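You operate a simulated robot arm through the tools that you are given. There is no shell and no other tool. Be economical: measure what you need, move in short steps, check, and stop when the job is done.

You are at the controls of a simulated two-armed robot. One attempt, no reset.

JOB
Pick up the long brown carton with one hand, pass it to the other hand and put it on the bench above the drawer. Set down upright: long brown carton.

Only the result counts: the job must be done as asked and must still hold three seconds after the hand-in. Knocking over, shifting, dropping, spilling or breaking anything else fails it.

ROBOT AND FRAMES
Two 7-joint arms with two-finger parallel grippers on one trunk, on a base that drives. Base frame: it is fixed to the floor where the robot stands at the start and does not move with it; the origin is under the middle of the robot, x ahead of it, y to its left, z up; the surface under the hand at the start is at about z = 0.7. Readings come in m, rad, newtons and seconds.
The left shoulder is at the start at [0.02, 0.17, 1.078], the right one opposite. With the tool pointing down near the work surface each hand reaches from about 0.1 to 0.66 m from the robot's upright axis, wherever it stands, measured 20 degrees to its own side. Places, roughly: bench above the drawer [0.5, -1.2, 0.7]. Payload 3.8 kg a hand.
Tool frame (each hand has its own): the origin (TCP) lies between the finger pads and is the grasp point; the fingertips stand 0.03 m ahead of it; z points along the fingers, y is the line along which they close. The gripper opens to 0.11 m. The fingers are 0.02 m wide and 0.01 m thick; the gripper's body (0.048 by 0.112 m) begins 0.055 m behind the TCP.
Orientation is told as [roll, pitch, yaw] about the base's x, y, z axes, in that order, counted from this pose: with the fingers straight down and closing along the base's y, the tool's x points along the base's -x, its y along +y and its z along -z.

CONTROLS
- The arms move only by the tool nudge_tool. It takes "left_moves", "right_moves" or both (then of equal length, played together; a hand with none holds still); each is a list of rows, each an object of numbers (a shift or turn left out is 0, a gripper value left out holds the last): "x", "y", "z": the shift along the base's x, y, z in m; "wx", "wy", "wz": the turn, a rotation vector about the base's x, y, z in rad; "hand": the gripper command, from -1 (fully open) to 1 (shut), values between in proportion. In form: [{"x": .., "y": .., "z": .., "wx": .., "wy": .., "wz": .., "hand": ..}, ...]. A call has 1 to 20 rows; each row is the pose to reach, as a shift and turn from the pose commanded when the call began. A row lasts 0.2 s, in which the tool goes at most 0.05 m and 0.15 rad; a call with a longer step from one row to the next is refused whole, and so is a gripper value outside its range. A pose out of reach is approached as far as the arm can. The call stops where the force on the tool passes 40 N (or 10 N more than at its start, if that is more) or the arm is blocked; 0.2 s more then pass. Each finger travels about 0.072 m/s and halts on what it meets, pressing with about 23 N; the grip force reading is that of the motor and also rises with nothing between the fingers. The clock runs only during rows and for 0.2 s after the last one: add rows that repeat a pose to give the fingers time. The reply holds the time, the measured pose of the TCP, the force on the tool along the base axes, the opening and the grip force, in the units named above and with some noise, with the torque about the TCP (base axes, N m) and any sound that the robot's microphone picked up.
- Cameras (640 x 400 px; columns grow to the right, rows downward): "scene" is now at [0.121, 0.0059, 1.2457]; the picture's right is [0.00, -1.00, 0.00], its down [-0.49, -0.00, -0.87] and it looks along [0.87, 0.00, -0.49] (base axes); focal length 271 px, centre (320, 200). "left" rides on the left gripper at [0.072, -0.017, -0.103] in its tool frame; the picture's right is [0.23, 0.97, 0.00], its down [-0.76, 0.18, -0.62] and it looks along [-0.61, 0.14, 0.78] (tool axes); focal length 222 px, centre (320, 200). "right" rides on the right gripper at [0.072, 0.017, -0.103] in its tool frame; the picture's right is [-0.23, 0.97, 0.00], its down [-0.76, -0.18, -0.62] and it looks along [-0.61, -0.14, 0.78] (tool axes); focal length 222 px, centre (320, 200). There is no depth. A picture from a camera that has moved, and an enlarged one, comes with that camera's place and axes in the base frame and with its lens. The place of the scene camera against the robot may be out by one fixed shift of up to 0.018 m in any direction.
- get_image(camera): a new picture of that camera. It takes no simulated time.
- raise_lower(by): slides the trunk up (or, below 0, down) by that many m; the arms and the scene camera ride with it, the base frame stays. It gives what a move gives, with no picture.
- base_move(legs): drives the robot by 1 to 6 legs, each [ahead, turn to the left] in m and rad, along the robot's own axes; the way and the turn of a leg run together, so that a leg with both is an arc; at most 1.5 m and 3.142 rad a leg. The arms and the cameras ride along, it lands a little off, and it stops where it bumps. It gives what a move gives.
- aim_head(pan, tilt): turns the head with the scene camera to pan (to the left, within 1.396 rad either way) and tilt (down, from -0.506 to 1.204), counted from straight ahead of the robot. It gives what a move gives.
- zoom(camera, box): a new picture of the part [left, top, right, bottom] of that camera's present view, enlarged. It takes no simulated time.
- hand_in(): hands the job in; it is judged then, once.

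Work in short steps. Places have to be worked out from the pictures, the camera data and where the tool is seen: move nearer, look again, correct. Check each grasp and each placing, and mend what went wrong. You have 120 turns and 88 pictures in all, those below and enlarged ones among them. Open the grippers and draw the arms clear of the work before you hand the job in, unless the task says otherwise; then end with one line.

The tools are called as name(argument=value, ...) on one line, values as JSON. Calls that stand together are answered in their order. nudge_tool: Moves the arms, as the interface text tells. Its arguments: {"type":"object","properties":{"left_moves":{"type":"array","items":{"type":"object","properties":{"x":{"type":"number"},"y":{"type":"number"},"z":{"type":"number"},"wx":{"type":"number"},"wy":{"type":"number"},"wz":{"type":"number"},"hand":{"type":"number"}}}},"right_moves":{"type":"array","items":{"type":"object","properties":{"x":{"type":"number"},"y":{"type":"number"},"z":{"type":"number"},"wx":{"type":"number"},"wy":{"type":"number"},"wz":{"type":"number"},"hand":{"type":"number"}}}}},"required":[]} The other tools are called the same way: raise_lower (by) slides the trunk up or down; base_move (legs) drives the base; aim_head (pan, tilt) turns the head that bears the scene camera; get_image (camera) takes a picture; zoom (camera, box) takes an enlarged picture of a part of a camera's view; hand_in () hands the job in.

At the start:

```text
t: 0.0
left_tool_pos: [0.5179, 0.2686, 1.0023]
left_tcp_rot: [0.001, -0.001, 0.001]
left_contact_force: [-0.1, 0.6, -0.3]
left_wrist_torque: [0.02, 0.02, 0.02]
left_width: 0.11
left_finger_force: 0.0
right_tool_pos: [0.4526, -0.1756, 1.03]
right_tcp_rot: [-0.002, 0.0, 0.0]
right_contact_force: [0.1, 0.5, 0.5]
right_wrist_torque: [0.03, -0.01, 0.02]
right_width: 0.11
right_finger_force: 0.0
trunk travel left (down, up): [-0.175, 0.395]
robot x, y, heading: [-0.0007, 0.0012, 0.001]
head pan, tilt: [0.003, 0.51]
```

scene: 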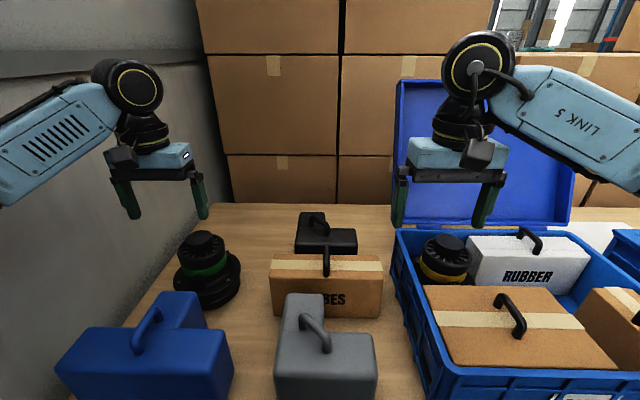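
right: 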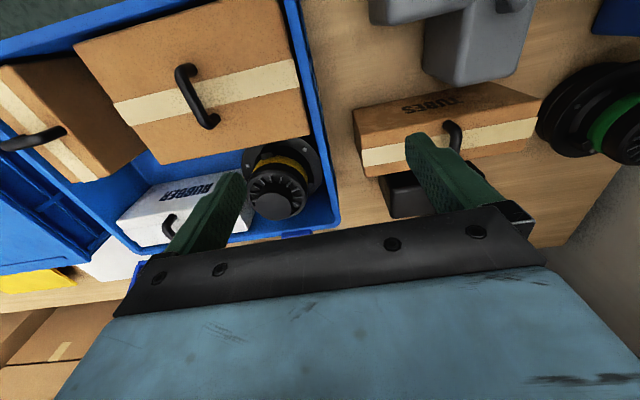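
left: 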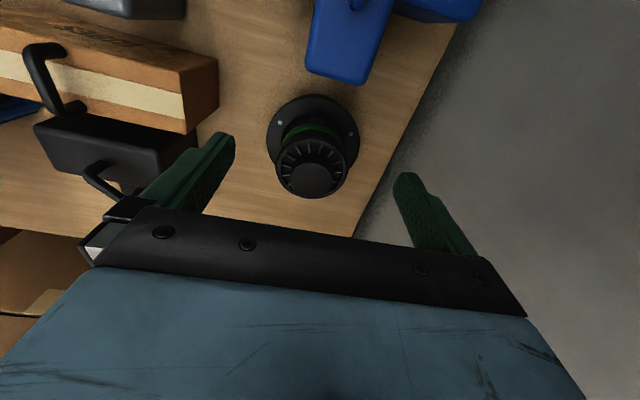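

I begin by enlarging the middle of the scene view to identify the long brown carton (likely the one lettered "TUBES"), and by looking toward the bench to the right.

zoom(camera="scene", box=[220, 190, 420, 400])

aim_head(pan=-1.1, tilt=0.5)

get_image(camera="scene")

```text
1.90 times, centred on (320, 295) of scene
camera zoom: at [0.121, 0.0059, 1.2457], right [0.0, -1.0, 0.0], down [-0.49, 0.0, -0.87], along [0.87, 0.0, -0.49], focal length 517 px, centre (320, 19)
```

zoom: 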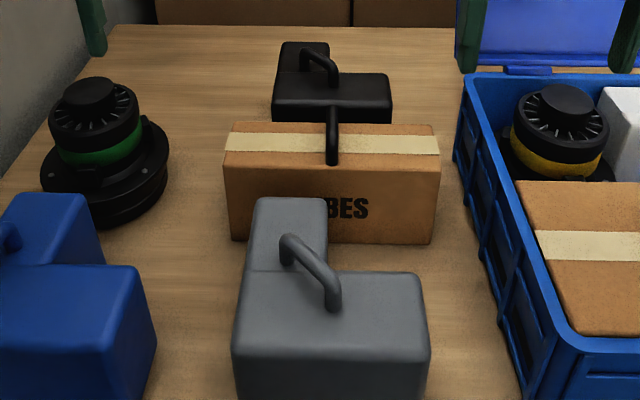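

```text
t: 1.3
left_tool_pos: [0.5175, 0.2685, 1.0013]
left_tcp_rot: [-0.001, -0.003, 0.0]
left_contact_force: [-0.4, -0.2, 0.4]
left_wrist_torque: [-0.03, 0.02, -0.02]
left_width: 0.11
left_finger_force: 0.1
right_tool_pos: [0.4541, -0.1754, 1.0306]
right_tcp_rot: [0.001, -0.001, 0.002]
right_contact_force: [-0.5, 0.1, -0.7]
right_wrist_torque: [0.03, -0.01, -0.03]
right_width: 0.1098
right_finger_force: 0.0
trunk travel left (down, up): [-0.175, 0.395]
robot x, y, heading: [-0.0015, -0.0024, -0.001]
head pan, tilt: [-1.1, 0.499]
```

```text
83 pictures are left
camera scene: at [0.0717, -0.0754, 1.2467], right [-0.89, -0.45, 0.0], down [-0.22, 0.43, -0.88], along [0.4, -0.78, -0.48], focal length 271 px, centre (320, 200)
```

scene: 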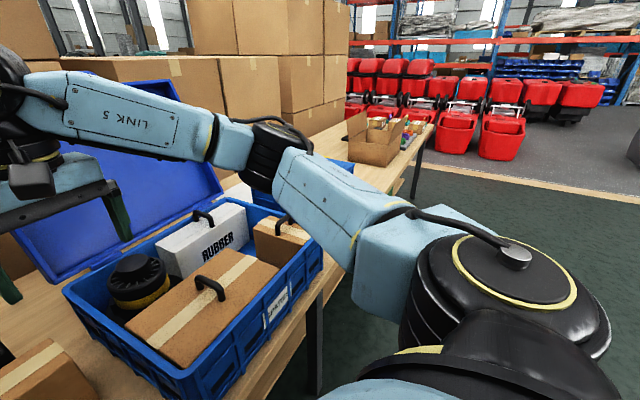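

The long carton is the "TUBES" one: about 0.25 × 0.075 × 0.125 m, centred near [0.573, -0.007], with a handle running along x on top. My plan is that the left hand grips its left end across x, then the right hand takes the handle. First I turn the left hand by -90° and look at the gaps around the carton.

nudge_tool(left_moves=[{"wz": -0.145, "y": -0.01}, {"wz": -0.29, "y": -0.02}, {"wz": -0.435, "y": -0.03, "x": 0.01}, {"wz": -0.58, "y": -0.04, "x": 0.02}, {"wz": -0.725, "y": -0.05, "x": 0.03}, {"wz": -0.87, "y": -0.06, "x": 0.04}, {"wz": -1.015, "y": -0.07, "x": 0.05}, {"wz": -1.16, "y": -0.08, "x": 0.055}, {"wz": -1.305, "y": -0.1, "x": 0.055}, {"wz": -1.45, "y": -0.11, "x": 0.055}, {"wz": -1.571, "y": -0.12, "x": 0.055}])

aim_head(pan=0, tilt=0.65)

get_image(camera="left")

get_image(camera="scene")

```text
t: 3.7
left_tool_pos: [0.574, 0.1481, 1.0022]
left_tcp_rot: [0.0, -0.001, -1.575]
left_contact_force: [-0.1, 0.5, -0.2]
left_wrist_torque: [-0.01, 0.0, 0.01]
left_width: 0.11
left_finger_force: 0.0
right_tool_pos: [0.453, -0.1764, 1.0288]
right_tcp_rot: [0.0, 0.0, -0.002]
right_contact_force: [0.0, 0.1, 0.6]
right_wrist_torque: [-0.04, 0.01, -0.01]
right_width: 0.1097
right_finger_force: 0.1
trunk travel left (down, up): [-0.175, 0.395]
robot x, y, heading: [0.0003, 0.0015, 0.0]
head pan, tilt: [-1.1, 0.499]
```

```text
t: 5.1
left_tool_pos: [0.5733, 0.1486, 1.0014]
left_tcp_rot: [0.0, 0.0, -1.571]
left_contact_force: [0.3, 0.0, 0.3]
left_wrist_torque: [0.0, -0.02, -0.01]
left_width: 0.1101
left_finger_force: 0.0
right_tool_pos: [0.4526, -0.1762, 1.0302]
right_tcp_rot: [0.001, -0.002, -0.001]
right_contact_force: [-0.6, 0.3, 0.5]
right_wrist_torque: [0.0, -0.01, 0.0]
right_width: 0.1099
right_finger_force: 0.0
trunk travel left (down, up): [-0.175, 0.395]
robot x, y, heading: [0.0015, 0.0029, 0.0]
head pan, tilt: [0.0, 0.649]
```

```text
82 pictures are left
camera left: at [0.5568, 0.2204, 1.104], right [0.97, 0.23, 0.0], down [0.18, -0.76, 0.62], along [0.14, -0.61, -0.78], focal length 222 px, centre (320, 200)
```

left: 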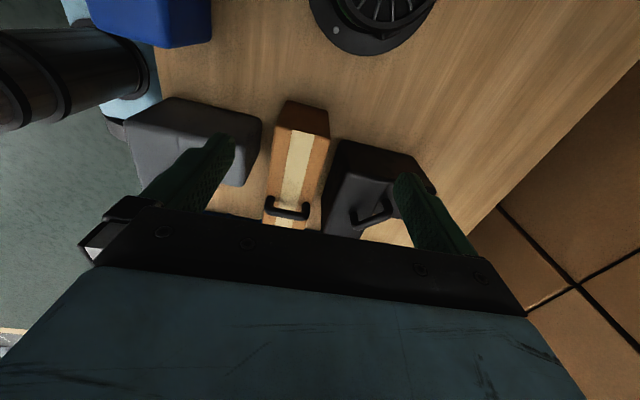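

```text
81 pictures are left
camera scene: at [0.1171, 0.0055, 1.2333], right [0.0, -1.0, 0.0], down [-0.6, 0.0, -0.8], along [0.8, 0.0, -0.6], focal length 271 px, centre (320, 200)
```

scene: 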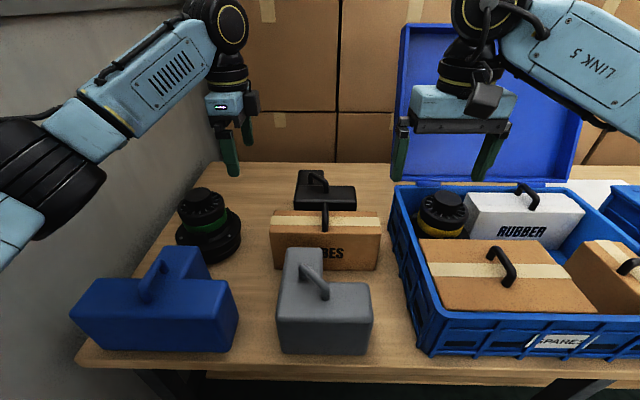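

Next I enlarge the left view around the carton to measure the gaps to the gray and black boxes.

zoom(camera="left", box=[190, 80, 450, 250])

```text
2.35 times, centred on (320, 165) of left
camera zoom: at [0.5568, 0.2204, 1.104], right [0.97, 0.23, 0.0], down [0.18, -0.76, 0.62], along [0.14, -0.61, -0.78], focal length 523 px, centre (320, 282)
```

zoom: 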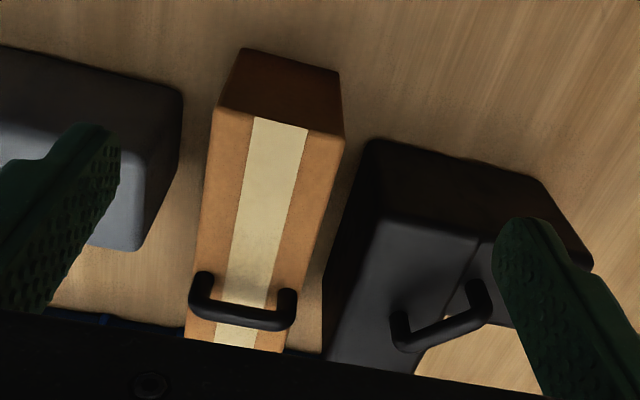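

Worked out from this view: carton x 0.525–0.597, left end at y ≈ 0.106, top z ≈ 0.825. Gray box ends at x ≈ 0.485 and black box starts at x ≈ 0.63, so the fingers fit. Before planning the two-hand hold, I look at the shape of the left wrist.

zoom(camera="scene", box=[170, 0, 550, 240])

```text
1.67 times, centred on (360, 120) of scene
camera zoom: at [0.1171, 0.0055, 1.2333], right [0.0, -1.0, 0.0], down [-0.6, 0.0, -0.8], along [0.8, 0.0, -0.6], focal length 452 px, centre (253, 333)
```

zoom: 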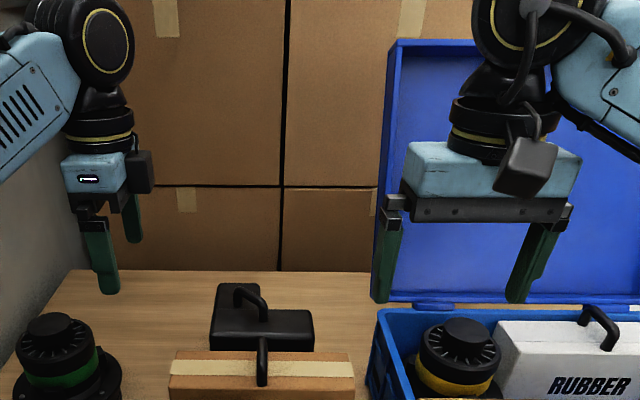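

The wrist has a body that juts out on the -y side, so I tilt the left tool 0.5 rad. That makes the palm lean to +y and leaves room for the right hand at the handle. I move it above the left end with the opening narrowed a bit.

nudge_tool(left_moves=[{"wx": -0.14, "x": -0.006, "y": -0.02, "z": -0.02, "hand": -0.75}, {"wx": -0.28, "x": -0.012, "y": -0.04, "z": -0.04, "hand": -0.75}, {"wx": -0.42, "x": -0.012, "y": -0.05, "z": -0.06, "hand": -0.75}, {"wx": -0.5, "x": -0.012, "y": -0.05, "z": -0.08, "hand": -0.75}, {"wx": -0.5, "x": -0.012, "y": -0.05, "z": -0.1, "hand": -0.75}])

get_image(camera="left")

zoom(camera="scene", box=[170, 50, 490, 250])

```text
t: 6.3
left_tool_pos: [0.5617, 0.1011, 0.9031]
left_tcp_rot: [0.001, -0.502, -1.57]
left_contact_force: [-1.8, -1.0, -0.4]
left_wrist_torque: [-0.04, 0.0, 0.0]
left_width: 0.0963
left_finger_force: 0.0
right_tool_pos: [0.4533, -0.1761, 1.03]
right_tcp_rot: [0.0, 0.001, 0.0]
right_contact_force: [0.8, 0.0, -0.1]
right_wrist_torque: [-0.01, 0.03, -0.01]
right_width: 0.1098
right_finger_force: 0.1
trunk travel left (down, up): [-0.175, 0.395]
robot x, y, heading: [0.0025, -0.0005, 0.0]
head pan, tilt: [0.0, 0.649]
```

```text
78 pictures are left
camera left: at [0.5448, 0.2117, 0.9576], right [0.97, 0.2, -0.11], down [0.18, -0.37, 0.91], along [0.14, -0.91, -0.39], focal length 222 px, centre (320, 200)
```

left: 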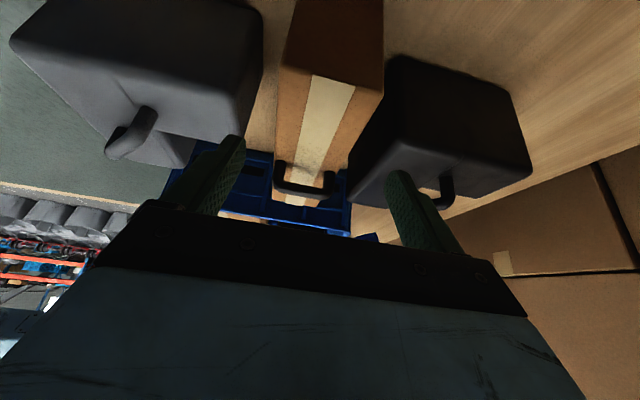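

```text
2.00 times, centred on (330, 150) of scene
camera zoom: at [0.1172, 0.0056, 1.2333], right [0.0, -1.0, 0.0], down [-0.6, 0.0, -0.8], along [0.8, 0.0, -0.6], focal length 543 px, centre (300, 300)
```

zoom: 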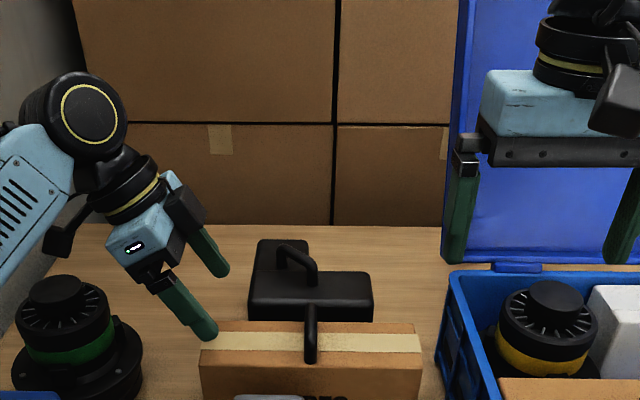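

The left hand is well placed above the carton's left end. I go down to about z = 0.797 with the fingers straddling the end.

nudge_tool(left_moves=[{"y": -0.01, "z": -0.035}, {"y": -0.014, "z": -0.07}, {"y": -0.014, "z": -0.09}, {"y": -0.014, "z": -0.106}])

get_image(camera="left")

zoom(camera="scene", box=[200, 120, 440, 270])

```text
t: 7.3
left_tool_pos: [0.5631, 0.0848, 0.7961]
left_tcp_rot: [0.002, -0.499, -1.57]
left_contact_force: [-0.5, -0.3, -0.7]
left_wrist_torque: [-0.01, 0.03, -0.04]
left_width: 0.096
left_finger_force: 0.1
right_tool_pos: [0.4535, -0.1743, 1.0301]
right_tcp_rot: [0.001, 0.0, 0.001]
right_contact_force: [0.2, 0.2, 0.2]
right_wrist_torque: [0.01, 0.02, -0.01]
right_width: 0.1098
right_finger_force: 0.1
trunk travel left (down, up): [-0.175, 0.395]
robot x, y, heading: [0.0001, 0.0015, -0.002]
head pan, tilt: [0.0, 0.649]
```

```text
76 pictures are left
camera left: at [0.5459, 0.1974, 0.8514], right [0.97, 0.2, -0.11], down [0.18, -0.37, 0.91], along [0.14, -0.91, -0.4], focal length 222 px, centre (320, 200)
```

left: 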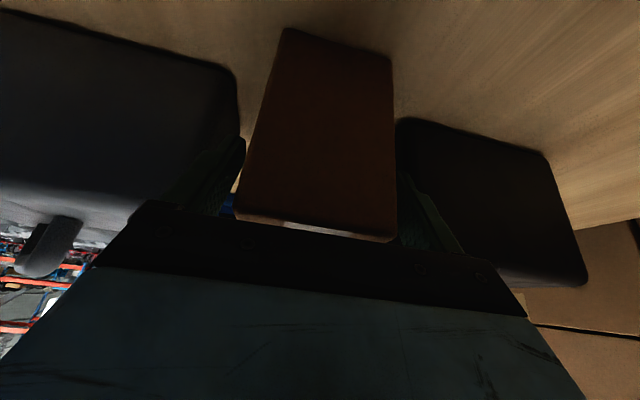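

```text
2.67 times, centred on (320, 195) of scene
camera zoom: at [0.1172, 0.0056, 1.2333], right [0.0, -1.0, 0.0], down [-0.6, 0.0, -0.8], along [0.8, 0.0, -0.6], focal length 724 px, centre (320, 213)
```

zoom: 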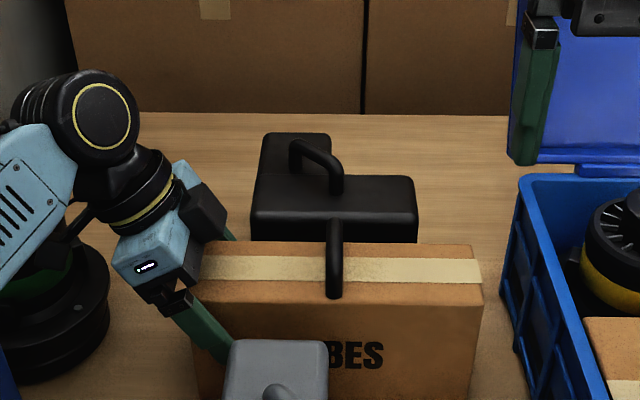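

The fingers straddle the carton's end with clearance on both sides. I close the left hand.

nudge_tool(left_moves=[{"hand": 0.3}, {"hand": 0.6}, {"hand": 1}, {"hand": 1}, {"hand": 1}])

```text
t: 8.5
left_tool_pos: [0.5613, 0.0853, 0.7971]
left_tcp_rot: [0.0, -0.503, -1.569]
left_contact_force: [-0.9, -0.4, 0.8]
left_wrist_torque: [0.0, 0.2, -0.17]
left_width: 0.0763
left_finger_force: 22.7
right_tool_pos: [0.4548, -0.1773, 1.0295]
right_tcp_rot: [-0.001, 0.001, 0.0]
right_contact_force: [0.4, 0.3, 0.6]
right_wrist_torque: [0.04, 0.02, 0.0]
right_width: 0.1102
right_finger_force: 0.0
trunk travel left (down, up): [-0.175, 0.395]
robot x, y, heading: [0.0038, 0.0005, -0.002]
head pan, tilt: [0.0, 0.649]
```

The carton is gripped at a width of 0.076 m. I lift it a little to test the weight and the tilt.

nudge_tool(left_moves=[{"z": 0.01}, {"z": 0.02}, {"z": 0.03}, {"z": 0.03}])

zoom(camera="scene", box=[200, 120, 440, 270])

```text
t: 9.5
left_tool_pos: [0.5619, 0.084, 0.8256]
left_tcp_rot: [0.0, -0.5, -1.571]
left_contact_force: [-0.1, 0.0, -3.9]
left_wrist_torque: [0.4, -0.03, -0.04]
left_width: 0.0762
left_finger_force: 23.4
right_tool_pos: [0.4526, -0.1766, 1.0301]
right_tcp_rot: [0.0, -0.001, -0.001]
right_contact_force: [0.5, -0.5, -0.3]
right_wrist_torque: [0.01, -0.04, -0.03]
right_width: 0.1106
right_finger_force: 0.1
trunk travel left (down, up): [-0.175, 0.395]
robot x, y, heading: [-0.0009, 0.0013, 0.002]
head pan, tilt: [0.0, 0.649]
```

```text
2.67 times, centred on (320, 195) of scene
camera zoom: at [0.1174, 0.0056, 1.2333], right [0.0, -1.0, 0.0], down [-0.6, 0.0, -0.8], along [0.8, 0.0, -0.6], focal length 724 px, centre (320, 213)
```

zoom: 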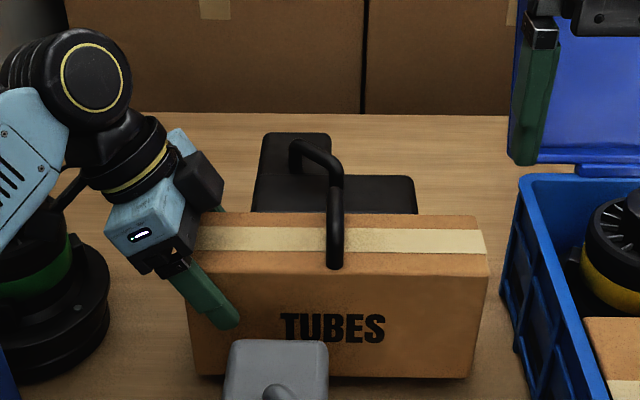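

It holds level, weighs about 4 N, and does not slip. I raise it 0.09 m more and at the same time bring the right hand up and over the handle at about y = -0.006, with its fingers half open.

nudge_tool(left_moves=[{"z": 0.02}, {"z": 0.04}, {"z": 0.06}, {"z": 0.075}, {"z": 0.09}, {"z": 0.09}], right_moves=[{"z": 0.04, "hand": -0.2}, {"z": 0.08, "hand": -0.2}, {"z": 0.08, "y": 0.03, "x": 0.02}, {"z": 0.08, "y": 0.06, "x": 0.04}, {"z": 0.08, "y": 0.09, "x": 0.05}, {"z": 0.08, "y": 0.11, "x": 0.06}])

get_image(camera="right")

get_image(camera="scene")

```text
t: 10.9
left_tool_pos: [0.5626, 0.085, 0.9164]
left_tcp_rot: [-0.002, -0.501, -1.572]
left_contact_force: [-0.1, -0.1, -4.4]
left_wrist_torque: [0.39, 0.0, -0.01]
left_width: 0.0761
left_finger_force: 22.8
right_tool_pos: [0.5109, -0.0636, 1.1134]
right_tcp_rot: [-0.002, 0.001, 0.002]
right_contact_force: [0.0, 0.3, -0.1]
right_wrist_torque: [-0.03, 0.01, 0.0]
right_width: 0.0661
right_finger_force: 0.0
trunk travel left (down, up): [-0.175, 0.395]
robot x, y, heading: [-0.0017, -0.0034, -0.001]
head pan, tilt: [0.0, 0.649]
```

```text
73 pictures are left
camera right: at [0.439, -0.0474, 1.2176], right [0.23, 0.97, 0.0], down [0.76, -0.18, 0.62], along [0.61, -0.14, -0.78], focal length 222 px, centre (320, 200)
```

right: 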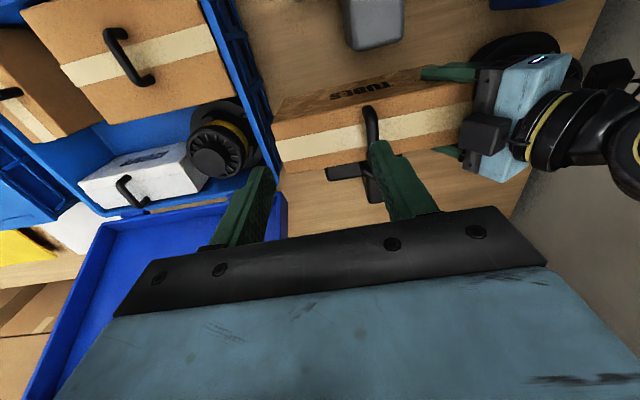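

```text
72 pictures are left
camera scene: at [0.1175, 0.006, 1.2333], right [0.0, -1.0, 0.0], down [-0.6, 0.0, -0.8], along [0.8, 0.0, -0.6], focal length 271 px, centre (320, 200)
```

scene: 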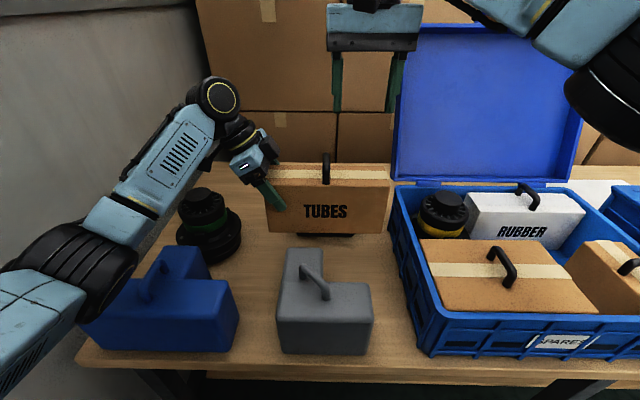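

The handle is at roughly [0.555, -0.01, 0.99]. I bring the right hand over it while staying above, then look again.

nudge_tool(right_moves=[{"x": 0.02, "y": 0.03}, {"x": 0.045, "y": 0.055}, {"x": 0.045, "y": 0.055, "z": -0.03}])

get_image(camera="right")

zoom(camera="scene", box=[220, 50, 440, 250])

get_image(camera="left")

```text
t: 11.7
left_tool_pos: [0.5625, 0.084, 0.915]
left_tcp_rot: [-0.001, -0.498, -1.571]
left_contact_force: [-0.5, 0.0, -4.0]
left_wrist_torque: [0.37, -0.03, 0.01]
left_width: 0.076
left_finger_force: 23.2
right_tool_pos: [0.5591, -0.0108, 1.0827]
right_tcp_rot: [-0.001, 0.001, 0.0]
right_contact_force: [-0.3, -0.7, -0.6]
right_wrist_torque: [-0.01, -0.02, 0.01]
right_width: 0.066
right_finger_force: 0.1
right hand out of reach, approached as far as the arm can: row 2
trunk travel left (down, up): [-0.175, 0.395]
robot x, y, heading: [-0.0025, -0.0008, 0.001]
head pan, tilt: [0.0, 0.649]
```

```text
71 pictures are left
camera right: at [0.4856, 0.0061, 1.1877], right [0.23, 0.97, 0.0], down [0.76, -0.18, 0.62], along [0.61, -0.14, -0.78], focal length 222 px, centre (320, 200)
```

right: 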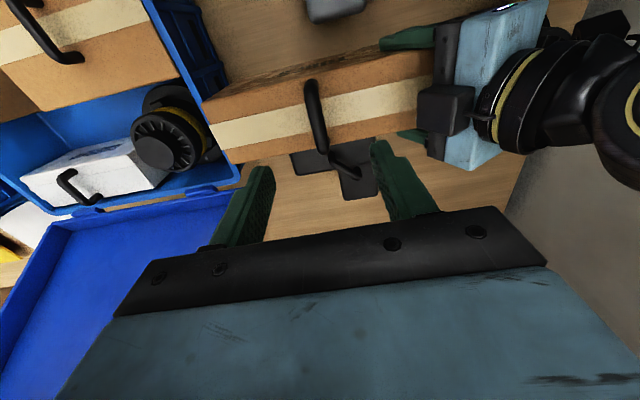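

```text
2.00 times, centred on (330, 150) of scene
camera zoom: at [0.1181, 0.0048, 1.2332], right [0.0, -1.0, 0.0], down [-0.61, 0.0, -0.8], along [0.8, 0.0, -0.61], focal length 543 px, centre (300, 300)
```

zoom: 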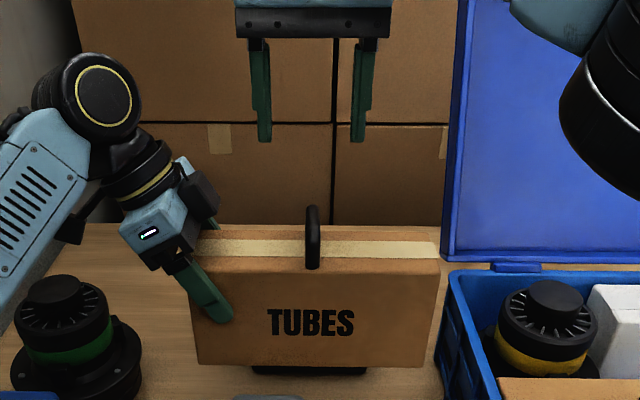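

```text
69 pictures are left
camera left: at [0.5457, 0.1962, 0.9714], right [0.97, 0.2, -0.11], down [0.18, -0.37, 0.91], along [0.14, -0.91, -0.4], focal length 222 px, centre (320, 200)
```

left: 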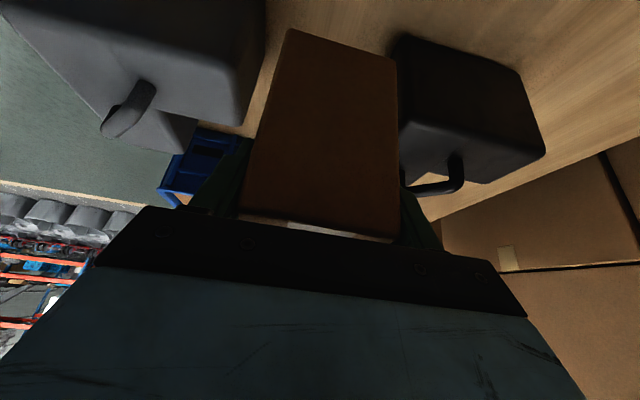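

The handle lies along x at y ≈ -0.009, with its top near z = 0.993. I go down so that the right TCP is at z ≈ 0.985 and the tips are just above the carton top.

nudge_tool(right_moves=[{"x": -0.002, "y": 0.002, "z": -0.035}, {"x": -0.002, "y": 0.002, "z": -0.07}, {"x": -0.002, "y": 0.002, "z": -0.097}])

get_image(camera="right")

zoom(camera="scene", box=[220, 50, 440, 250])

```text
t: 12.5
left_tool_pos: [0.5638, 0.0864, 0.917]
left_tcp_rot: [-0.001, -0.501, -1.571]
left_contact_force: [0.3, -0.4, -3.4]
left_wrist_torque: [0.38, 0.02, 0.0]
left_width: 0.0761
left_finger_force: 23.3
right_tool_pos: [0.5552, -0.0104, 0.9841]
right_tcp_rot: [0.001, 0.0, -0.002]
right_contact_force: [-0.2, 0.3, 0.2]
right_wrist_torque: [-0.01, 0.0, -0.01]
right_width: 0.0658
right_finger_force: 0.0
trunk travel left (down, up): [-0.175, 0.395]
robot x, y, heading: [0.0015, 0.001, 0.001]
head pan, tilt: [0.0, 0.649]
```

```text
68 pictures are left
camera right: at [0.4826, 0.0066, 1.0881], right [0.23, 0.97, 0.0], down [0.76, -0.18, 0.62], along [0.61, -0.14, -0.78], focal length 222 px, centre (320, 200)
```

right: 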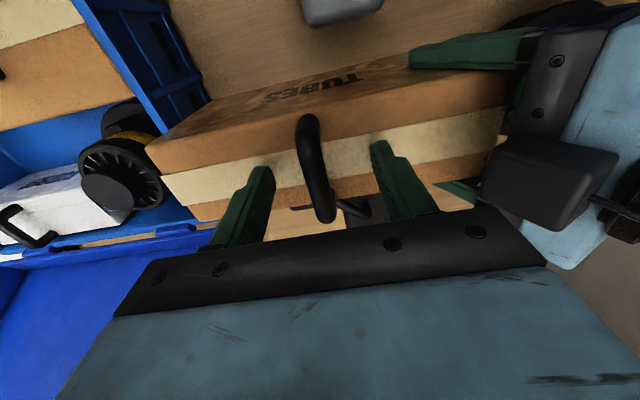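

```text
2.00 times, centred on (330, 150) of scene
camera zoom: at [0.1176, 0.0055, 1.2333], right [0.0, -1.0, 0.0], down [-0.6, 0.0, -0.8], along [0.8, 0.0, -0.6], focal length 543 px, centre (300, 300)
```

zoom: 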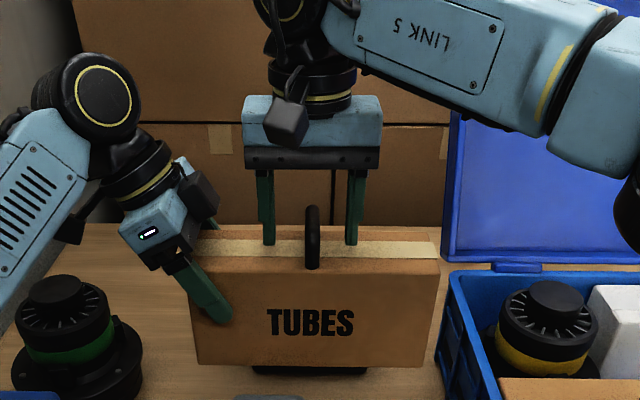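

The handle is between the right fingers. I close the right hand on it, with the left still holding.

nudge_tool(right_moves=[{"hand": 0.4}, {"hand": 0.8}, {"hand": 1}, {"hand": 1}, {"hand": 1}])

get_image(camera="right")

```text
t: 13.7
left_tool_pos: [0.5623, 0.0874, 0.9162]
left_tcp_rot: [-0.002, -0.5, -1.57]
left_contact_force: [-1.6, 12.3, -2.3]
left_wrist_torque: [-0.47, -0.11, -0.15]
left_width: 0.0761
left_finger_force: 22.5
right_tool_pos: [0.5562, -0.0114, 0.9836]
right_tcp_rot: [-0.003, -0.001, -0.005]
right_contact_force: [1.5, -11.5, -0.4]
right_wrist_torque: [-0.19, 0.01, -0.15]
right_width: 0.0135
right_finger_force: 22.7
trunk travel left (down, up): [-0.175, 0.395]
robot x, y, heading: [0.0016, 0.001, 0.001]
head pan, tilt: [0.0, 0.649]
```

```text
66 pictures are left
camera right: at [0.483, 0.006, 1.0884], right [0.23, 0.97, 0.0], down [0.76, -0.18, 0.62], along [0.61, -0.15, -0.78], focal length 222 px, centre (320, 200)
```

right: 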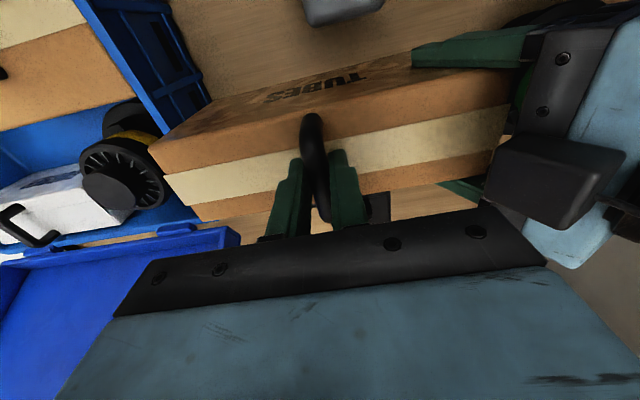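

The handle is firmly held (0.0135 m). I ease out the sideways strain by 3 mm, then open the left hand.

nudge_tool(right_moves=[{"y": 0.003}, {"y": 0.003}, {"y": 0.003}, {"y": 0.003}, {"y": 0.003}], left_moves=[{"hand": 1}, {"hand": 0.2}, {"hand": -0.4}, {"hand": -0.8}, {"hand": -0.8}])

zoom(camera="scene", box=[200, 50, 440, 250])

```text
t: 14.9
left_tool_pos: [0.562, 0.0831, 0.9163]
left_tcp_rot: [0.0, -0.502, -1.57]
left_contact_force: [0.6, 0.3, 0.9]
left_wrist_torque: [-0.01, 0.04, 0.01]
left_width: 0.0989
left_finger_force: 0.0
right_tool_pos: [0.5549, -0.0065, 0.984]
right_tcp_rot: [-0.001, 0.001, -0.001]
right_contact_force: [1.2, -0.5, 0.0]
right_wrist_torque: [0.02, 0.0, 0.01]
right_width: 0.0135
right_finger_force: 23.0
trunk travel left (down, up): [-0.175, 0.395]
robot x, y, heading: [-0.0032, 0.0036, 0.003]
head pan, tilt: [0.0, 0.649]
```

```text
2.00 times, centred on (320, 150) of scene
camera zoom: at [0.1174, 0.0056, 1.2333], right [0.0, -1.0, 0.0], down [-0.6, 0.0, -0.8], along [0.8, 0.0, -0.6], focal length 543 px, centre (320, 300)
```

zoom: 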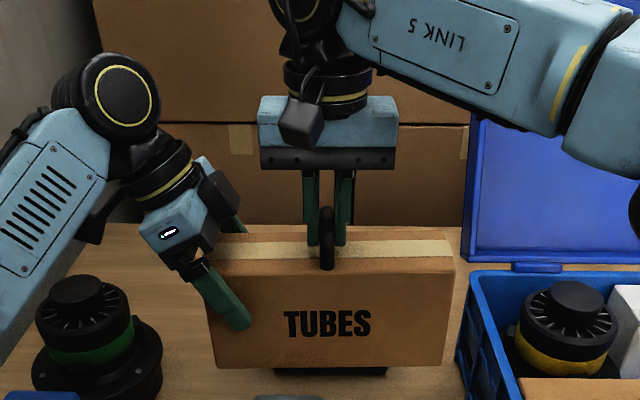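

The left hand has opened and the carton stays put. I draw the left hand back along its own axis.

nudge_tool(left_moves=[{"y": 0.015, "z": 0.028}, {"y": 0.03, "z": 0.056}, {"y": 0.05, "z": 0.09}, {"y": 0.08, "z": 0.12}, {"y": 0.12, "z": 0.12}, {"y": 0.15, "z": 0.12}])

zoom(camera="scene", box=[200, 50, 440, 250])

```text
t: 16.3
left_tool_pos: [0.5599, 0.2346, 1.035]
left_tcp_rot: [-0.001, -0.5, -1.571]
left_contact_force: [0.3, 0.5, -0.1]
left_wrist_torque: [0.01, -0.01, -0.06]
left_width: 0.0992
left_finger_force: 0.0
right_tool_pos: [0.556, -0.0054, 0.984]
right_tcp_rot: [-0.001, 0.001, 0.0]
right_contact_force: [-1.1, 0.5, -0.4]
right_wrist_torque: [0.05, 0.02, 0.01]
right_width: 0.0139
right_finger_force: 23.4
trunk travel left (down, up): [-0.175, 0.395]
robot x, y, heading: [0.0001, 0.0001, 0.005]
head pan, tilt: [0.0, 0.649]
```

```text
2.00 times, centred on (320, 150) of scene
camera zoom: at [0.1172, 0.0059, 1.2333], right [0.0, -1.0, 0.0], down [-0.6, 0.0, -0.8], along [0.8, 0.0, -0.6], focal length 543 px, centre (320, 300)
```

zoom: 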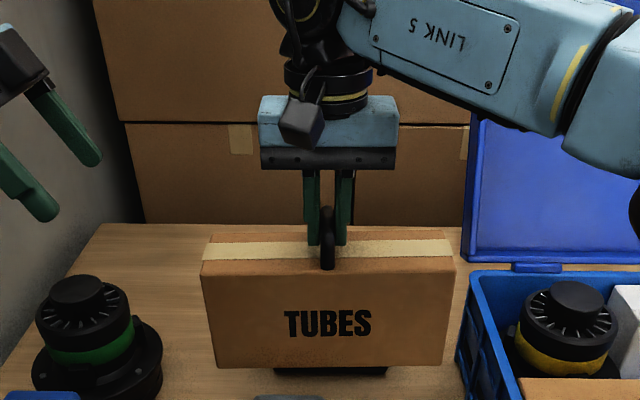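

The right-hand force does not clearly show the carton's weight, so I lift 3 cm and check that it follows.

nudge_tool(right_moves=[{"z": 0.01}, {"z": 0.02}, {"z": 0.03}, {"z": 0.03}])

zoom(camera="scene", box=[200, 50, 440, 250])

```text
t: 17.3
left_tool_pos: [0.5605, 0.2338, 1.0339]
left_tcp_rot: [0.0, -0.502, -1.57]
left_contact_force: [0.1, 0.0, 0.7]
left_wrist_torque: [0.01, 0.0, -0.01]
left_width: 0.0993
left_finger_force: 0.0
right_tool_pos: [0.5565, -0.0057, 1.0133]
right_tcp_rot: [0.0, 0.001, 0.0]
right_contact_force: [0.3, -0.3, -3.1]
right_wrist_torque: [-0.01, -0.03, 0.0]
right_width: 0.0136
right_finger_force: 22.5
trunk travel left (down, up): [-0.175, 0.395]
robot x, y, heading: [-0.0044, 0.0005, -0.001]
head pan, tilt: [0.0, 0.649]
```

```text
2.00 times, centred on (320, 150) of scene
camera zoom: at [0.1175, 0.0056, 1.2333], right [0.0, -1.0, 0.0], down [-0.6, 0.0, -0.8], along [0.8, 0.0, -0.6], focal length 543 px, centre (320, 300)
```

zoom: 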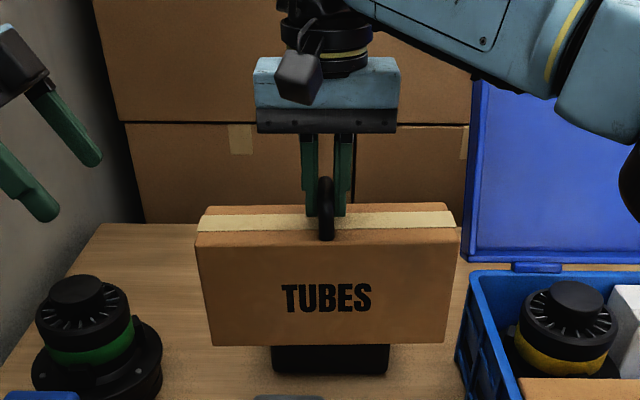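

The carton hangs level from the right hand, and the pass is done. I raise the trunk 0.12 m for clearance, back off from the bench, and look to the right.

raise_lower(by=0.12)

base_move(legs=[[-0.25, 0], [-0.2, 0]])

aim_head(pan=-0.6, tilt=0.35)

get_image(camera="scene")

```text
t: 18.8
left_tool_pos: [0.5615, 0.2331, 1.1542]
left_tcp_rot: [-0.002, -0.503, -1.571]
left_contact_force: [-0.4, -0.2, 1.0]
left_wrist_torque: [-0.03, -0.01, 0.05]
left_width: 0.0987
left_finger_force: 0.1
right_tool_pos: [0.5576, -0.0043, 1.1335]
right_tcp_rot: [-0.002, 0.002, 0.0]
right_contact_force: [-0.1, 0.1, -3.3]
right_wrist_torque: [0.04, 0.03, 0.01]
right_width: 0.0137
right_finger_force: 23.0
trunk travel left (down, up): [-0.295, 0.275]
robot x, y, heading: [0.0, 0.002, 0.003]
head pan, tilt: [0.0, 0.649]
```

```text
t: 21.8
left_tool_pos: [0.1153, 0.2342, 1.1544]
left_tcp_rot: [0.0, -0.5, -1.574]
left_contact_force: [-0.4, 0.1, 0.8]
left_wrist_torque: [0.0, -0.03, 0.0]
left_width: 0.0991
left_finger_force: 0.1
right_tool_pos: [0.1105, -0.0051, 1.1345]
right_tcp_rot: [0.001, 0.0, -0.003]
right_contact_force: [0.0, 0.3, -2.7]
right_wrist_torque: [0.0, 0.01, -0.03]
right_width: 0.0135
right_finger_force: 23.3
trunk travel left (down, up): [-0.295, 0.275]
robot x, y, heading: [-0.4483, 0.0004, -0.004]
head pan, tilt: [0.0, 0.649]
```

```text
t: 22.8
left_tool_pos: [0.1149, 0.2322, 1.155]
left_tcp_rot: [-0.002, -0.5, -1.572]
left_contact_force: [-0.1, -0.2, 0.3]
left_wrist_torque: [0.0, -0.01, -0.02]
left_width: 0.099
left_finger_force: 0.2
right_tool_pos: [0.1117, -0.0062, 1.1347]
right_tcp_rot: [0.001, 0.0, -0.001]
right_contact_force: [-0.2, 0.3, -3.8]
right_wrist_torque: [0.02, 0.03, -0.01]
right_width: 0.0137
right_finger_force: 23.0
trunk travel left (down, up): [-0.295, 0.275]
robot x, y, heading: [-0.444, 0.0003, -0.001]
head pan, tilt: [-0.6, 0.351]
```

```text
62 pictures are left
camera scene: at [-0.3385, -0.0467, 1.3803], right [-0.57, -0.82, 0.0], down [-0.28, 0.19, -0.94], along [0.77, -0.53, -0.34], focal length 271 px, centre (320, 200)
```

scene: 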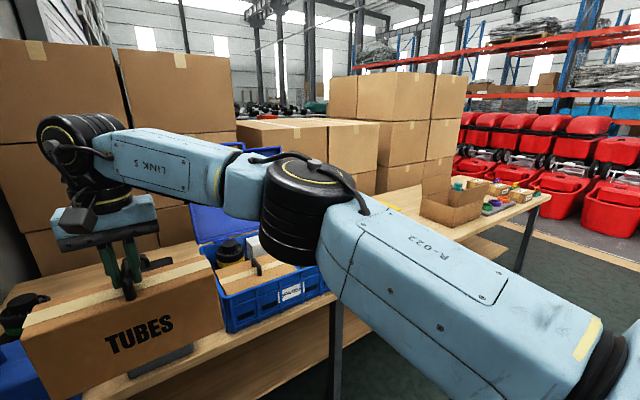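

The area is clear here. I turn the robot right by 90° and look along the bench front.

base_move(legs=[[0, -0.8], [0, -0.77]])

aim_head(pan=0.75, tilt=0.45)

get_image(camera="scene")

```text
t: 27.3
left_tool_pos: [-0.2109, -0.5597, 1.1548]
left_tcp_rot: [-0.003, -0.498, -3.137]
left_contact_force: [-0.4, -0.7, -0.8]
left_wrist_torque: [-0.01, -0.03, 0.02]
left_width: 0.099
left_finger_force: 0.0
right_tool_pos: [-0.449, -0.5568, 1.1325]
right_tcp_rot: [0.001, -0.001, -1.569]
right_contact_force: [-0.7, -0.5, -5.1]
right_wrist_torque: [0.02, 0.0, -0.01]
right_width: 0.0134
right_finger_force: 22.5
trunk travel left (down, up): [-0.295, 0.275]
robot x, y, heading: [-0.4443, 0.0036, -1.566]
head pan, tilt: [-0.6, 0.351]
```

```text
t: 28.8
left_tool_pos: [-0.2112, -0.56, 1.1545]
left_tcp_rot: [-0.002, -0.5, -3.138]
left_contact_force: [0.0, 0.5, -0.1]
left_wrist_torque: [0.01, -0.01, -0.02]
left_width: 0.099
left_finger_force: 0.1
right_tool_pos: [-0.45, -0.5556, 1.1342]
right_tcp_rot: [0.0, 0.0, -1.569]
right_contact_force: [0.2, -0.3, -4.6]
right_wrist_torque: [0.01, -0.02, 0.05]
right_width: 0.0135
right_finger_force: 22.6
trunk travel left (down, up): [-0.295, 0.275]
robot x, y, heading: [-0.4465, 0.0022, -1.563]
head pan, tilt: [0.75, 0.45]
```

```text
61 pictures are left
camera scene: at [-0.3737, -0.0824, 1.3711], right [-0.73, -0.68, 0.0], down [-0.3, 0.32, -0.9], along [0.62, -0.66, -0.44], focal length 271 px, centre (320, 200)
```

scene: 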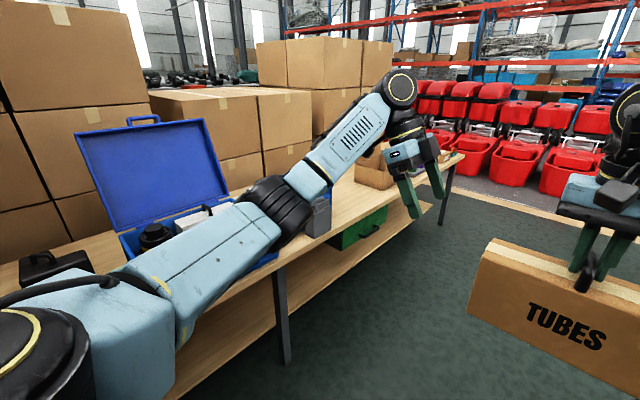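

The green drawer is under the bench further along. I drive 1.15 m along and look left at the bench above it.

base_move(legs=[[0.6, 0], [0.55, 0]])

aim_head(pan=1.39, tilt=0.5)

get_image(camera="scene")

```text
t: 34.9
left_tool_pos: [-0.1851, -1.6906, 1.1536]
left_tcp_rot: [-0.003, -0.5, -3.117]
left_contact_force: [-0.1, -0.3, 0.1]
left_wrist_torque: [0.03, 0.03, 0.0]
left_width: 0.099
left_finger_force: 0.2
right_tool_pos: [-0.4239, -1.6934, 1.1323]
right_tcp_rot: [0.001, 0.002, -1.549]
right_contact_force: [0.5, -0.1, -3.8]
right_wrist_torque: [0.04, 0.0, 0.01]
right_width: 0.0135
right_finger_force: 23.0
trunk travel left (down, up): [-0.295, 0.275]
robot x, y, heading: [-0.4309, -1.1387, -1.544]
head pan, tilt: [0.75, 0.45]
```

```text
t: 35.9
left_tool_pos: [-0.1842, -1.6912, 1.1548]
left_tcp_rot: [-0.002, -0.501, -3.119]
left_contact_force: [-0.3, 0.1, 0.0]
left_wrist_torque: [0.0, 0.01, 0.04]
left_width: 0.0991
left_finger_force: 0.0
right_tool_pos: [-0.424, -1.6926, 1.1341]
right_tcp_rot: [0.001, 0.0, -1.551]
right_contact_force: [-0.2, 0.5, -3.8]
right_wrist_torque: [0.04, 0.0, 0.03]
right_width: 0.0134
right_finger_force: 22.8
trunk travel left (down, up): [-0.295, 0.275]
robot x, y, heading: [-0.4278, -1.1365, -1.547]
head pan, tilt: [1.389, 0.499]
```

```text
60 pictures are left
camera scene: at [-0.3315, -1.1664, 1.3667], right [-0.16, -0.99, 0.0], down [-0.47, 0.08, -0.88], along [0.87, -0.14, -0.48], focal length 271 px, centre (320, 200)
```

scene: 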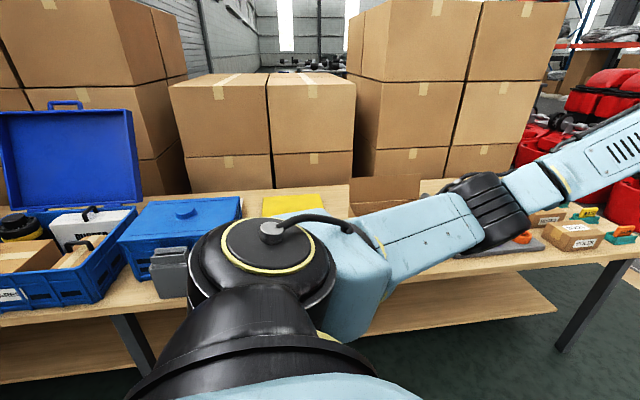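

I turn left to face the bench. The hands stay about 0.15 m short of its edge and well above it.

base_move(legs=[[0, 0.8], [0, 0.747]])

aim_head(pan=0, tilt=0.5)

get_image(camera="scene")

get_image(camera="left")

get_image(camera="right")

```text
t: 40.3
left_tool_pos: [0.1358, -0.9208, 1.1534]
left_tcp_rot: [0.0, -0.501, -1.603]
left_contact_force: [0.9, -0.3, -0.9]
left_wrist_torque: [-0.02, 0.01, 0.01]
left_width: 0.0989
left_finger_force: 0.0
right_tool_pos: [0.1253, -1.1591, 1.133]
right_tcp_rot: [0.0, 0.001, -0.033]
right_contact_force: [-1.3, -0.1, -4.1]
right_wrist_torque: [-0.01, 0.01, 0.0]
right_width: 0.0134
right_finger_force: 23.5
trunk travel left (down, up): [-0.295, 0.275]
robot x, y, heading: [-0.4325, -1.1368, -0.031]
head pan, tilt: [1.389, 0.499]
```

```text
t: 41.8
left_tool_pos: [0.1364, -0.9217, 1.1552]
left_tcp_rot: [-0.003, -0.502, -1.603]
left_contact_force: [0.0, 0.2, 0.1]
left_wrist_torque: [0.02, 0.04, 0.0]
left_width: 0.0991
left_finger_force: 0.1
right_tool_pos: [0.126, -1.1587, 1.1331]
right_tcp_rot: [0.0, 0.003, -0.033]
right_contact_force: [0.4, -1.4, -4.2]
right_wrist_torque: [0.01, 0.04, -0.01]
right_width: 0.0136
right_finger_force: 23.1
trunk travel left (down, up): [-0.295, 0.275]
robot x, y, heading: [-0.4298, -1.1347, -0.033]
head pan, tilt: [0.0, 0.499]
```

```text
59 pictures are left
camera scene: at [-0.3096, -1.1342, 1.3667], right [-0.03, -1.0, 0.0], down [-0.48, 0.02, -0.88], along [0.88, -0.03, -0.48], focal length 271 px, centre (320, 200)
```

scene: 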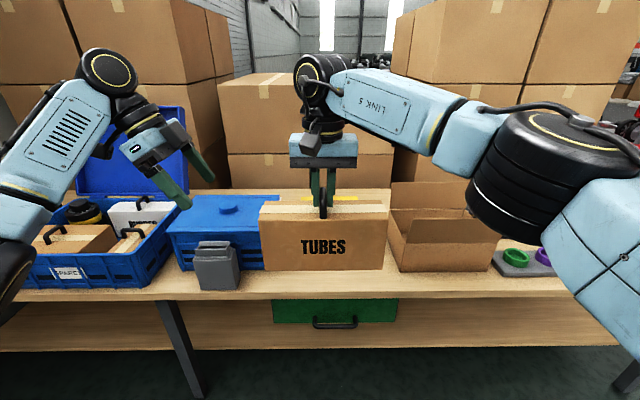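

```text
58 pictures are left
camera left: at [0.1241, -0.8085, 1.2097], right [0.98, 0.17, -0.11], down [0.17, -0.38, 0.91], along [0.11, -0.91, -0.4], focal length 222 px, centre (320, 200)
```

left: 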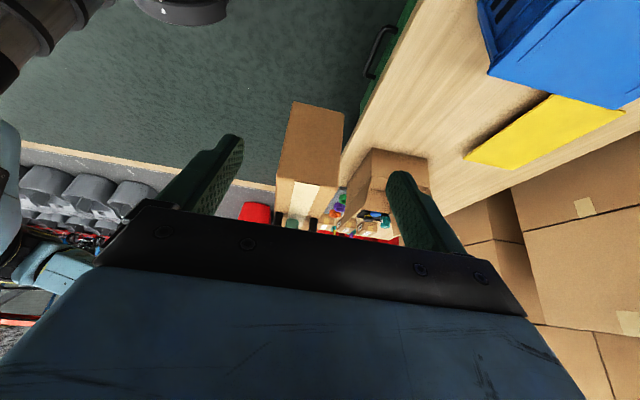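

```text
57 pictures are left
camera right: at [0.0531, -1.1413, 1.2377], right [0.26, 0.97, 0.0], down [0.76, -0.2, 0.62], along [0.6, -0.16, -0.78], focal length 222 px, centre (320, 200)
```

right: 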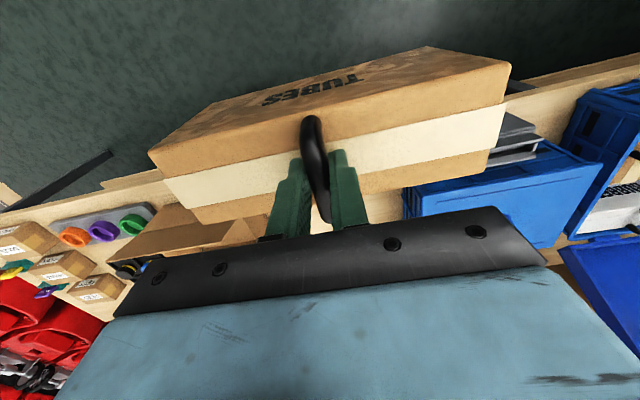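

The space above the drawer is free: the drawer spans y ≈ -0.98 to -1.43, the blue box is on the left, the open cardboard box starts at y ≈ -1.43, and a yellow sheet lies behind x ≈ 0.68. I correct the heading and drive up to the bench with the carton held high.

base_move(legs=[[0, 0.033], [0.34, 0]])

get_image(camera="scene")

get_image(camera="right")

get_image(camera="left")

```text
t: 44.5
left_tool_pos: [0.4743, -0.9065, 1.155]
left_tcp_rot: [-0.003, -0.501, -1.575]
left_contact_force: [0.0, -0.1, 0.1]
left_wrist_torque: [0.01, 0.02, 0.0]
left_width: 0.0991
left_finger_force: 0.0
right_tool_pos: [0.469, -1.1455, 1.1338]
right_tcp_rot: [0.0, 0.002, -0.006]
right_contact_force: [-0.3, -0.3, -3.2]
right_wrist_torque: [0.02, 0.05, 0.01]
right_width: 0.0137
right_finger_force: 23.5
trunk travel left (down, up): [-0.295, 0.275]
robot x, y, heading: [-0.0904, -1.1372, -0.005]
head pan, tilt: [0.0, 0.499]
```

```text
56 pictures are left
camera scene: at [0.034, -1.132, 1.3666], right [-0.01, -1.0, 0.0], down [-0.48, 0.0, -0.88], along [0.88, 0.0, -0.48], focal length 271 px, centre (320, 200)
```

scene: 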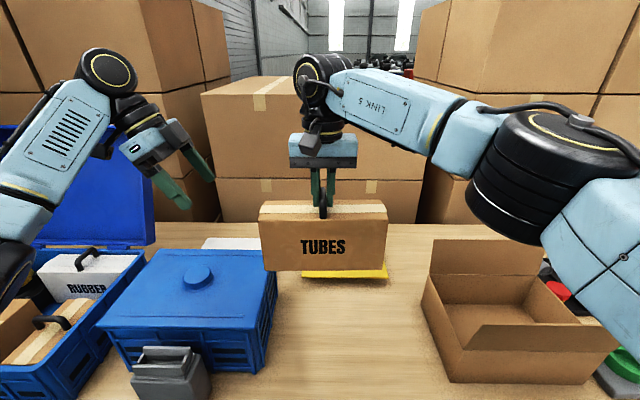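

```text
55 pictures are left
camera right: at [0.3965, -1.1285, 1.2374], right [0.23, 0.97, 0.0], down [0.76, -0.18, 0.62], along [0.6, -0.15, -0.78], focal length 222 px, centre (320, 200)
```

right: 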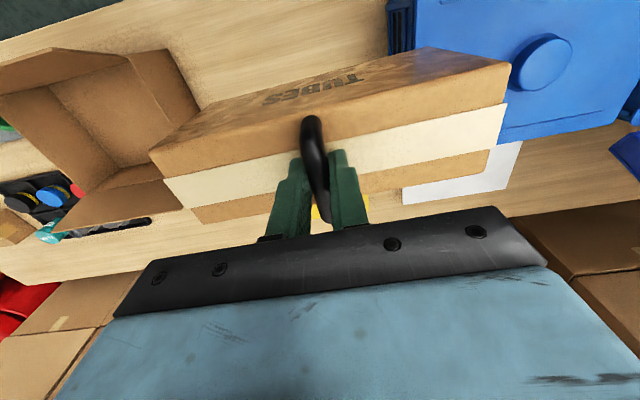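

```text
54 pictures are left
camera left: at [0.4581, -0.7939, 1.2095], right [0.97, 0.19, -0.11], down [0.18, -0.37, 0.91], along [0.14, -0.91, -0.4], focal length 222 px, centre (320, 200)
```

left: 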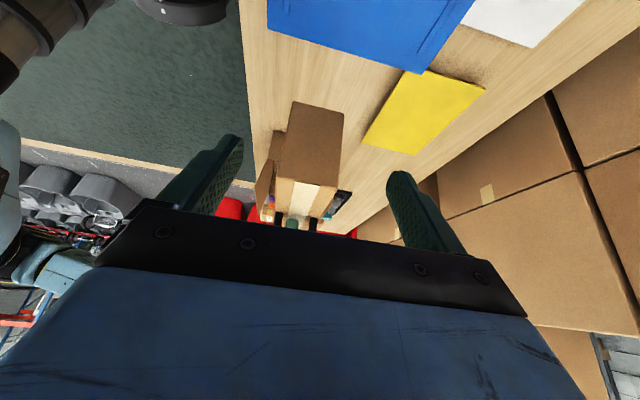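

The free strip runs from y ≈ -1.0 to -1.42, so I aim for [0.50, -1.21]. I shift sideways high up, then go down to just above the bench (set-down height of the TCP is about 0.865).

nudge_tool(right_moves=[{"x": 0.015, "y": -0.03}, {"x": 0.031, "y": -0.065}, {"x": 0.031, "y": -0.065, "z": -0.04}, {"x": 0.031, "y": -0.065, "z": -0.08}, {"x": 0.031, "y": -0.065, "z": -0.12}, {"x": 0.031, "y": -0.065, "z": -0.16}, {"x": 0.031, "y": -0.065, "z": -0.195}, {"x": 0.031, "y": -0.065, "z": -0.225}, {"x": 0.031, "y": -0.065, "z": -0.24}, {"x": 0.031, "y": -0.065, "z": -0.24}])

get_image(camera="scene")

```text
t: 46.7
left_tool_pos: [0.4731, -0.9072, 1.1539]
left_tcp_rot: [0.002, -0.498, -1.576]
left_contact_force: [0.4, -0.6, 0.3]
left_wrist_torque: [-0.02, -0.01, -0.01]
left_width: 0.0994
left_finger_force: 0.1
right_tool_pos: [0.5025, -1.2103, 0.894]
right_tcp_rot: [0.0, 0.0, -0.005]
right_contact_force: [-0.4, 1.1, -3.3]
right_wrist_torque: [-0.01, 0.04, 0.03]
right_width: 0.0134
right_finger_force: 23.2
trunk travel left (down, up): [-0.295, 0.275]
robot x, y, heading: [-0.0851, -1.1377, -0.005]
head pan, tilt: [0.0, 0.499]
```

```text
53 pictures are left
camera scene: at [0.0333, -1.132, 1.3667], right [-0.01, -1.0, 0.0], down [-0.48, 0.0, -0.88], along [0.88, 0.0, -0.48], focal length 271 px, centre (320, 200)
```

scene: 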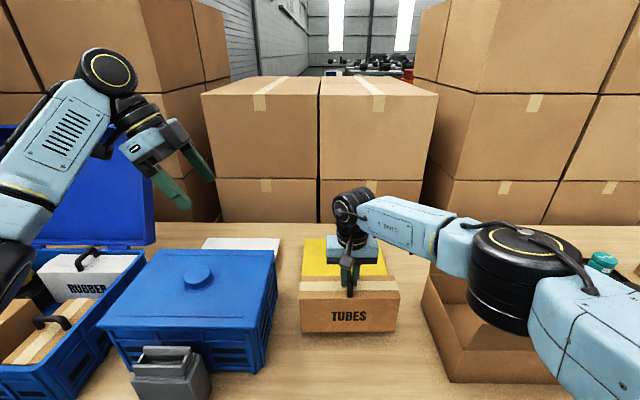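

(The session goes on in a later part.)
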